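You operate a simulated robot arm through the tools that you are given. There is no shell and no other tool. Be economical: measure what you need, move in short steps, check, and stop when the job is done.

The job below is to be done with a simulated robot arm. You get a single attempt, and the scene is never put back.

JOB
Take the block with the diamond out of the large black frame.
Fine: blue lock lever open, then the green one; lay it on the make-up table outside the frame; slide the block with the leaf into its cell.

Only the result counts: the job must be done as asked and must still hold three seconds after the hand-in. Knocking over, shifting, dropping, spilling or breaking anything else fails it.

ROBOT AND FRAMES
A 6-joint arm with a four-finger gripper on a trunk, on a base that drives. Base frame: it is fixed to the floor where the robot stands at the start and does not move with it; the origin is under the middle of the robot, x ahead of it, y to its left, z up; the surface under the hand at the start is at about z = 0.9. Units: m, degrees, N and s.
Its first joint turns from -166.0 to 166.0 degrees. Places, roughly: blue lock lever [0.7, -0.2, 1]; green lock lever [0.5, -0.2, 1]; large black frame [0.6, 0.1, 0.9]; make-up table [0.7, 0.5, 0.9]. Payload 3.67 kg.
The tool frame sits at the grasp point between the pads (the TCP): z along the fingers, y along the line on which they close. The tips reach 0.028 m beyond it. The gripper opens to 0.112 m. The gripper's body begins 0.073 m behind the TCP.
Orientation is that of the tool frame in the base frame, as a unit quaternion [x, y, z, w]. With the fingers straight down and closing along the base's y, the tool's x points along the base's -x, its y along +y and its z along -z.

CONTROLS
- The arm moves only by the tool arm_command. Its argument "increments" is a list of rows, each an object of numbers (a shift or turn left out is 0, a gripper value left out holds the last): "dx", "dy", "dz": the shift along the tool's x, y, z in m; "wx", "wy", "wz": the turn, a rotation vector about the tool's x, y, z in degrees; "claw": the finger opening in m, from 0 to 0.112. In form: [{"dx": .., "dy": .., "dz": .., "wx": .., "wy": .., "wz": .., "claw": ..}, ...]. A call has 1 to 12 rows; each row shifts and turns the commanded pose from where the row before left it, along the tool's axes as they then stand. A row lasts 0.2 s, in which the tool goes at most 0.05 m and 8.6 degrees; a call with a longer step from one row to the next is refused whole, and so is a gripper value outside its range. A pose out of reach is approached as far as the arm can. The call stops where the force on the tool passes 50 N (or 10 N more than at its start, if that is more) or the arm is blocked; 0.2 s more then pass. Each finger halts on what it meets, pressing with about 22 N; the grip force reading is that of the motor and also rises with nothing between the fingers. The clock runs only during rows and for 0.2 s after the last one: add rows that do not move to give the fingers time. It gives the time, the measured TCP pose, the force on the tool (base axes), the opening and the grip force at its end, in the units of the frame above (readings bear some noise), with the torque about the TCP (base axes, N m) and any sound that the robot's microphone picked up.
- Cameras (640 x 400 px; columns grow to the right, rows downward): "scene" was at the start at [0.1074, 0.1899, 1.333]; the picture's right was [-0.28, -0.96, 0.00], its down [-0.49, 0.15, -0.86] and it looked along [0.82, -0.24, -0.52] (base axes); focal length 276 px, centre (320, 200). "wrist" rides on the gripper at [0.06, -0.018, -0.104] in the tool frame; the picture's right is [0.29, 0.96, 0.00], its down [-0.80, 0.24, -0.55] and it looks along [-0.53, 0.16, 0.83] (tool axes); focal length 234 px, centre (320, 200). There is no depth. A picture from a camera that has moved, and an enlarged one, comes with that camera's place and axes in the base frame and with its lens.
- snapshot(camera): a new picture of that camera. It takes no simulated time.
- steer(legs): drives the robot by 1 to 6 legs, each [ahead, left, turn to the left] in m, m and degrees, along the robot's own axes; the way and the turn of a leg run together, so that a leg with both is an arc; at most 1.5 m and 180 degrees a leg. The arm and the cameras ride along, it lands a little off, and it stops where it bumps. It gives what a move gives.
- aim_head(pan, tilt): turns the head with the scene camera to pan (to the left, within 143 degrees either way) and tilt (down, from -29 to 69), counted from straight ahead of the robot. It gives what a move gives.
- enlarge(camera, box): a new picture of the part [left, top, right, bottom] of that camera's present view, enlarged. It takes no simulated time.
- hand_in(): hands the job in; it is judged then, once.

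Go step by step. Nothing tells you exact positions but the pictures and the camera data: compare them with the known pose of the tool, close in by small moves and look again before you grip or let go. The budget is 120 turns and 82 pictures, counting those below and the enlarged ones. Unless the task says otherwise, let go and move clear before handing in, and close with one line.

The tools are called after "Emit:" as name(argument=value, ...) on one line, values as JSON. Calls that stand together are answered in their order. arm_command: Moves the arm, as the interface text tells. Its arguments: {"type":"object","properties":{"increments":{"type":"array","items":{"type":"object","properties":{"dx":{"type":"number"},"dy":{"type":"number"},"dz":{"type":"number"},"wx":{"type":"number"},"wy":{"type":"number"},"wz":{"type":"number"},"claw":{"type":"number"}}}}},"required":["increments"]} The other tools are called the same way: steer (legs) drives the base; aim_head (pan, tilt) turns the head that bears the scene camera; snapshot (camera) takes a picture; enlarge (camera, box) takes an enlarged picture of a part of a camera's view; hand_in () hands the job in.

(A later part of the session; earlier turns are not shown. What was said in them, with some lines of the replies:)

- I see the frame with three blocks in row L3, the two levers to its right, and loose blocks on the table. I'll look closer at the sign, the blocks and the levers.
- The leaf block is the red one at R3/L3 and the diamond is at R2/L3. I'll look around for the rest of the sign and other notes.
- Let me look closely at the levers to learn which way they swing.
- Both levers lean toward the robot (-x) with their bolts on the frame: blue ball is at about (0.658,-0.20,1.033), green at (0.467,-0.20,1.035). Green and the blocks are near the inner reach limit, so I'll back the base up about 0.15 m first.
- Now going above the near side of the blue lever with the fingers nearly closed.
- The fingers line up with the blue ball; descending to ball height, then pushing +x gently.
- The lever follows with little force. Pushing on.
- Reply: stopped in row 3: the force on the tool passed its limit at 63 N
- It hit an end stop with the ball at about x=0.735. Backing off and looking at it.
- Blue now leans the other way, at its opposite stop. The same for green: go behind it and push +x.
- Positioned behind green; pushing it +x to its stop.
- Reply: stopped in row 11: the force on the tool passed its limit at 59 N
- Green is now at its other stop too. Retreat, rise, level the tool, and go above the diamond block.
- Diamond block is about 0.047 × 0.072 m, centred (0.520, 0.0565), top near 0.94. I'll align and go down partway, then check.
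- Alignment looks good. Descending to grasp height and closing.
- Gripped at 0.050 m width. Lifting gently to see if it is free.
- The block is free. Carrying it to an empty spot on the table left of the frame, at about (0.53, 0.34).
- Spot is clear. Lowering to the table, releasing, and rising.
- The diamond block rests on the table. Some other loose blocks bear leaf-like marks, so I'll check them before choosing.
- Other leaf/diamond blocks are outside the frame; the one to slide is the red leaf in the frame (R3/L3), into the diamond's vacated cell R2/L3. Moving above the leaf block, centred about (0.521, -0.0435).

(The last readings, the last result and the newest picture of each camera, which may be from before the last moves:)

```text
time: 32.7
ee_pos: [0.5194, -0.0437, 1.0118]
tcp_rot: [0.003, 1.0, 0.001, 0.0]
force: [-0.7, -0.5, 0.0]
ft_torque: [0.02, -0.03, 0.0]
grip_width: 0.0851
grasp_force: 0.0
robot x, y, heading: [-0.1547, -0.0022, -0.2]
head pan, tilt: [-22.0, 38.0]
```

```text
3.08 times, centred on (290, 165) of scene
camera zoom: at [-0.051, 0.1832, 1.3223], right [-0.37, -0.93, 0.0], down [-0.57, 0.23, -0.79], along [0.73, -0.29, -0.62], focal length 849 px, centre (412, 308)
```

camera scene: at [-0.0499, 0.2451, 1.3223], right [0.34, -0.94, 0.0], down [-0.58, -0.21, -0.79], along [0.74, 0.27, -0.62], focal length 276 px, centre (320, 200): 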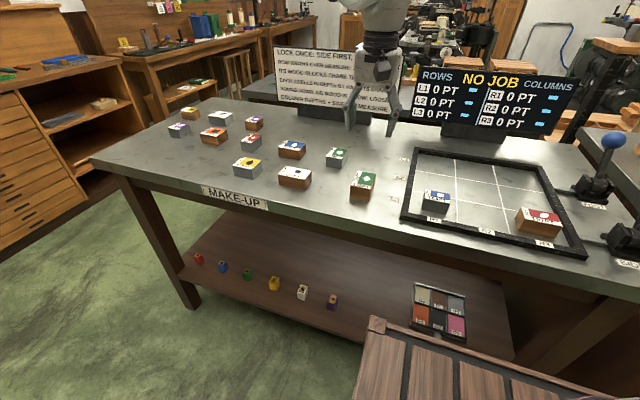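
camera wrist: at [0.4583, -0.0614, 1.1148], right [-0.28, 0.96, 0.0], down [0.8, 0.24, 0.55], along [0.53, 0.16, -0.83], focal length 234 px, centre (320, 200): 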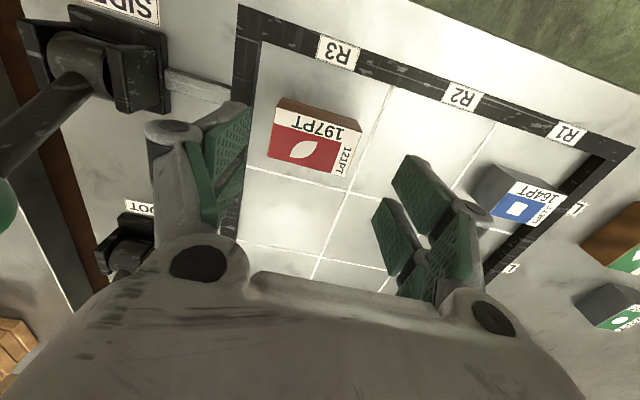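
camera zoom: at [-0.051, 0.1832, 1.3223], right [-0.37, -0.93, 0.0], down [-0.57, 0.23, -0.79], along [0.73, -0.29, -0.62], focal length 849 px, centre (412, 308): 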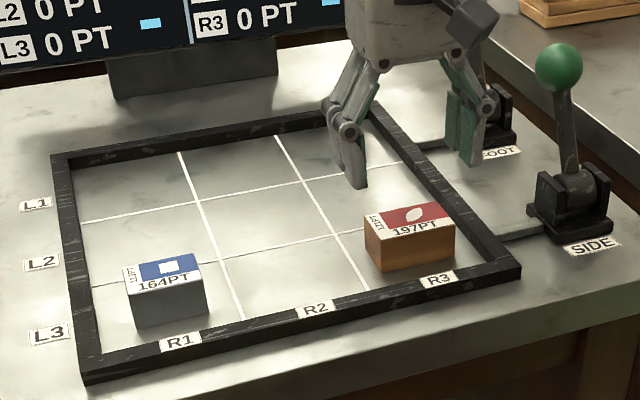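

Refining the centre to y≈-0.046 with an 0.080 opening, and descending in stages.

Emit:
arm_command(increments=[{"dy": -0.0023, "claw": 0.08}, {"dz": 0.025}, {"dz": 0.014}, {}])

Emit:
enlarge(camera="wrist", box=[140, 40, 460, 240])

Emit:
enlarge(camera="scene", box=[270, 120, 370, 210])

```text
time: 33.7
ee_pos: [0.5196, -0.046, 0.9735]
tcp_rot: [0.003, 1.0, 0.001, 0.0]
force: [0.2, 0.2, 0.4]
ft_torque: [-0.01, 0.0, -0.02]
grip_width: 0.08
grasp_force: 0.1
robot x, y, heading: [-0.1532, 0.0001, -0.0]
head pan, tilt: [-22.0, 38.0]
```

```text
2.00 times, centred on (300, 140) of wrist
camera zoom: at [0.458, -0.0629, 1.0764], right [-0.28, 0.96, 0.0], down [0.8, 0.24, 0.55], along [0.53, 0.16, -0.83], focal length 468 px, centre (360, 320)
```

zoom: 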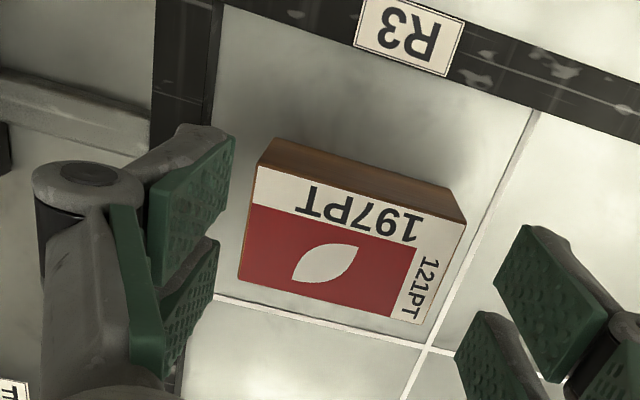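

```text
4.44 times, centred on (320, 165) of scene
camera zoom: at [-0.051, 0.1831, 1.3223], right [-0.37, -0.93, 0.0], down [-0.57, 0.23, -0.79], along [0.73, -0.3, -0.62], focal length 1226 px, centre (320, 356)
```

zoom: 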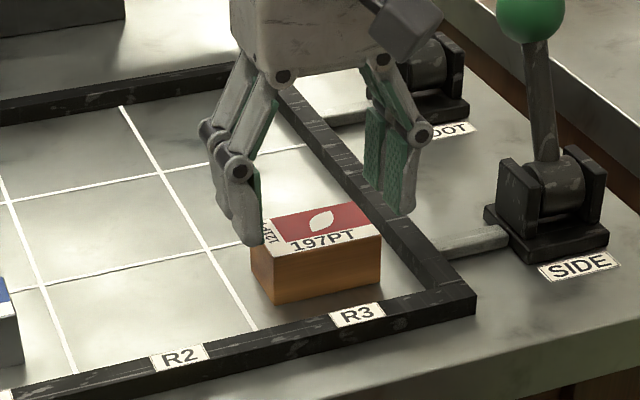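

Emit:
arm_command(increments=[{"dy": -0.0015}, {"dz": 0.015}, {"dz": 0.016}, {}])

Emit:
enlarge(camera="wrist", box=[140, 40, 460, 240])

```text
time: 34.7
ee_pos: [0.5198, -0.0466, 0.9423]
tcp_rot: [0.003, 1.0, 0.001, 0.0]
force: [0.7, 0.3, 0.0]
ft_torque: [0.02, -0.03, 0.01]
grip_width: 0.08
grasp_force: 0.0
robot x, y, heading: [-0.1544, -0.0018, -0.2]
head pan, tilt: [-22.0, 38.0]
```

```text
2.00 times, centred on (300, 140) of wrist
camera zoom: at [0.4583, -0.0642, 1.0456], right [-0.28, 0.96, 0.0], down [0.8, 0.24, 0.55], along [0.53, 0.16, -0.83], focal length 468 px, centre (360, 320)
```

zoom: 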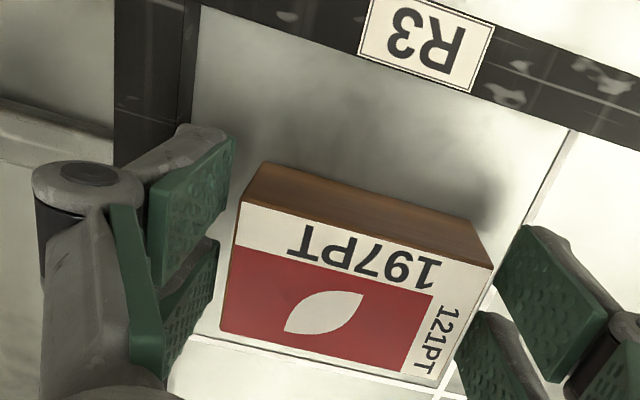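

Straddling cleanly with no contact force. Closing on the block.

Emit:
arm_command(increments=[{"claw": 0.07}, {"claw": 0.05}, {}, {}])

Emit:
arm_command(increments=[{"dy": 0.006}, {"dy": 0.01}, {"dy": 0.012}, {"dy": 0.012}, {"dy": 0.012}, {"dy": 0.012}, {"dy": 0.012}, {"dy": 0.012}, {"dy": 0.01}, {"dy": 0.005}, {}])

Emit:
snapshot(camera="wrist")

Emit:
enlarge(camera="scene", box=[195, 100, 385, 230])

```text
time: 35.7
ee_pos: [0.5194, -0.0465, 0.941]
tcp_rot: [0.002, 1.0, 0.001, 0.0]
force: [-0.3, 0.9, 0.0]
ft_torque: [0.02, 0.01, -0.02]
grip_width: 0.069
grasp_force: 22.1
robot x, y, heading: [-0.1511, -0.0002, -0.1]
head pan, tilt: [-22.0, 38.0]
```

```text
time: 38.1
ee_pos: [0.519, 0.0561, 0.9407]
tcp_rot: [0.003, 1.0, 0.001, 0.0]
force: [1.0, -1.2, 5.4]
ft_torque: [-0.06, 0.0, 0.02]
grip_width: 0.0686
grasp_force: 22.1
robot x, y, heading: [-0.1536, 0.0027, 0.1]
head pan, tilt: [-22.0, 38.0]
```

```text
34 pictures are left
camera wrist: at [0.4585, 0.0389, 1.0457], right [-0.28, 0.96, 0.0], down [0.8, 0.24, 0.56], along [0.53, 0.16, -0.83], focal length 234 px, centre (320, 200)
```

wrist: 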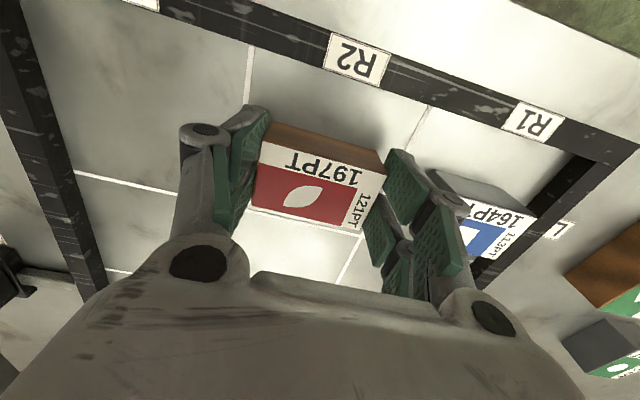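

```text
3.08 times, centred on (290, 165) of scene
camera zoom: at [-0.0512, 0.1831, 1.3223], right [-0.37, -0.93, 0.0], down [-0.57, 0.23, -0.79], along [0.73, -0.3, -0.62], focal length 849 px, centre (412, 308)
```

zoom: 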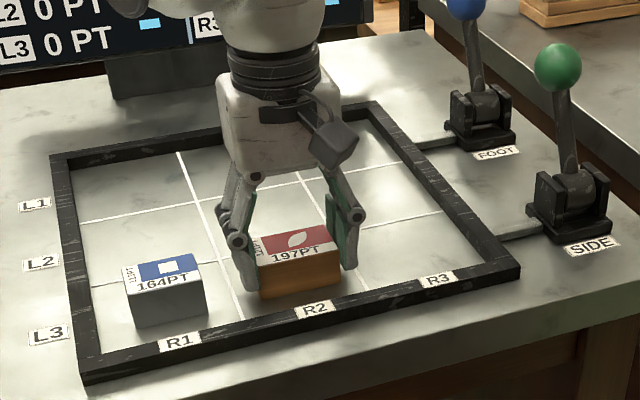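

The leaf block sits in R2/L3. Releasing with a small opening and rising clear.

Emit:
arm_command(increments=[{"claw": 0.075}, {"claw": 0.08}, {}, {"dz": -0.02}, {"dz": -0.04}, {"dz": -0.045}, {"dz": -0.045}, {"dz": -0.045}, {"dz": -0.045}, {}])

Emit:
snapshot(camera="wrist")

Emit:
enlarge(camera="scene", box=[195, 80, 405, 230])

```text
time: 40.3
ee_pos: [0.5196, 0.0555, 1.1823]
tcp_rot: [0.003, 1.0, 0.001, 0.0]
force: [0.3, 0.6, 0.0]
ft_torque: [-0.02, -0.01, -0.01]
grip_width: 0.0798
grasp_force: 0.0
robot x, y, heading: [-0.1522, 0.0034, 0.1]
head pan, tilt: [-22.0, 38.0]
```

```text
32 pictures are left
camera wrist: at [0.459, 0.0377, 1.2856], right [-0.28, 0.96, 0.0], down [0.8, 0.24, 0.55], along [0.53, 0.16, -0.83], focal length 234 px, centre (320, 200)
```

wrist: 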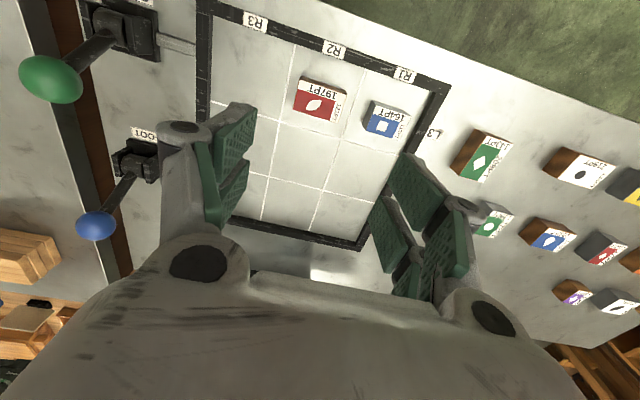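

```text
2.67 times, centred on (300, 155) of scene
camera zoom: at [-0.051, 0.1832, 1.3223], right [-0.37, -0.93, 0.0], down [-0.57, 0.23, -0.79], along [0.73, -0.3, -0.62], focal length 736 px, centre (373, 320)
```

zoom: 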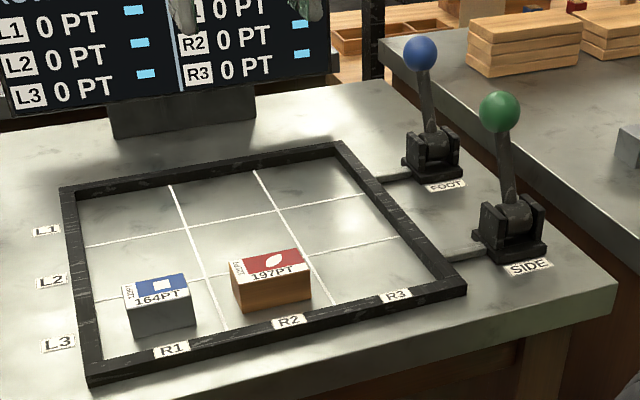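

Everything is in place: both levers thrown, the diamond on the table, the leaf in R2/L3, and the arm clear. Handing in.

Emit:
hand_in()

```text
The job is handed in.
```

I swung the blue lever to its far stop, then the green one. I lifted the diamond block out onto the make-up table left of the frame, then slid the red leaf block into its cell (R2/L3). Nothing on the levers or the screen marks "open"; I took it to be the stop opposite where they started, and the diamond block then lifted out freely.
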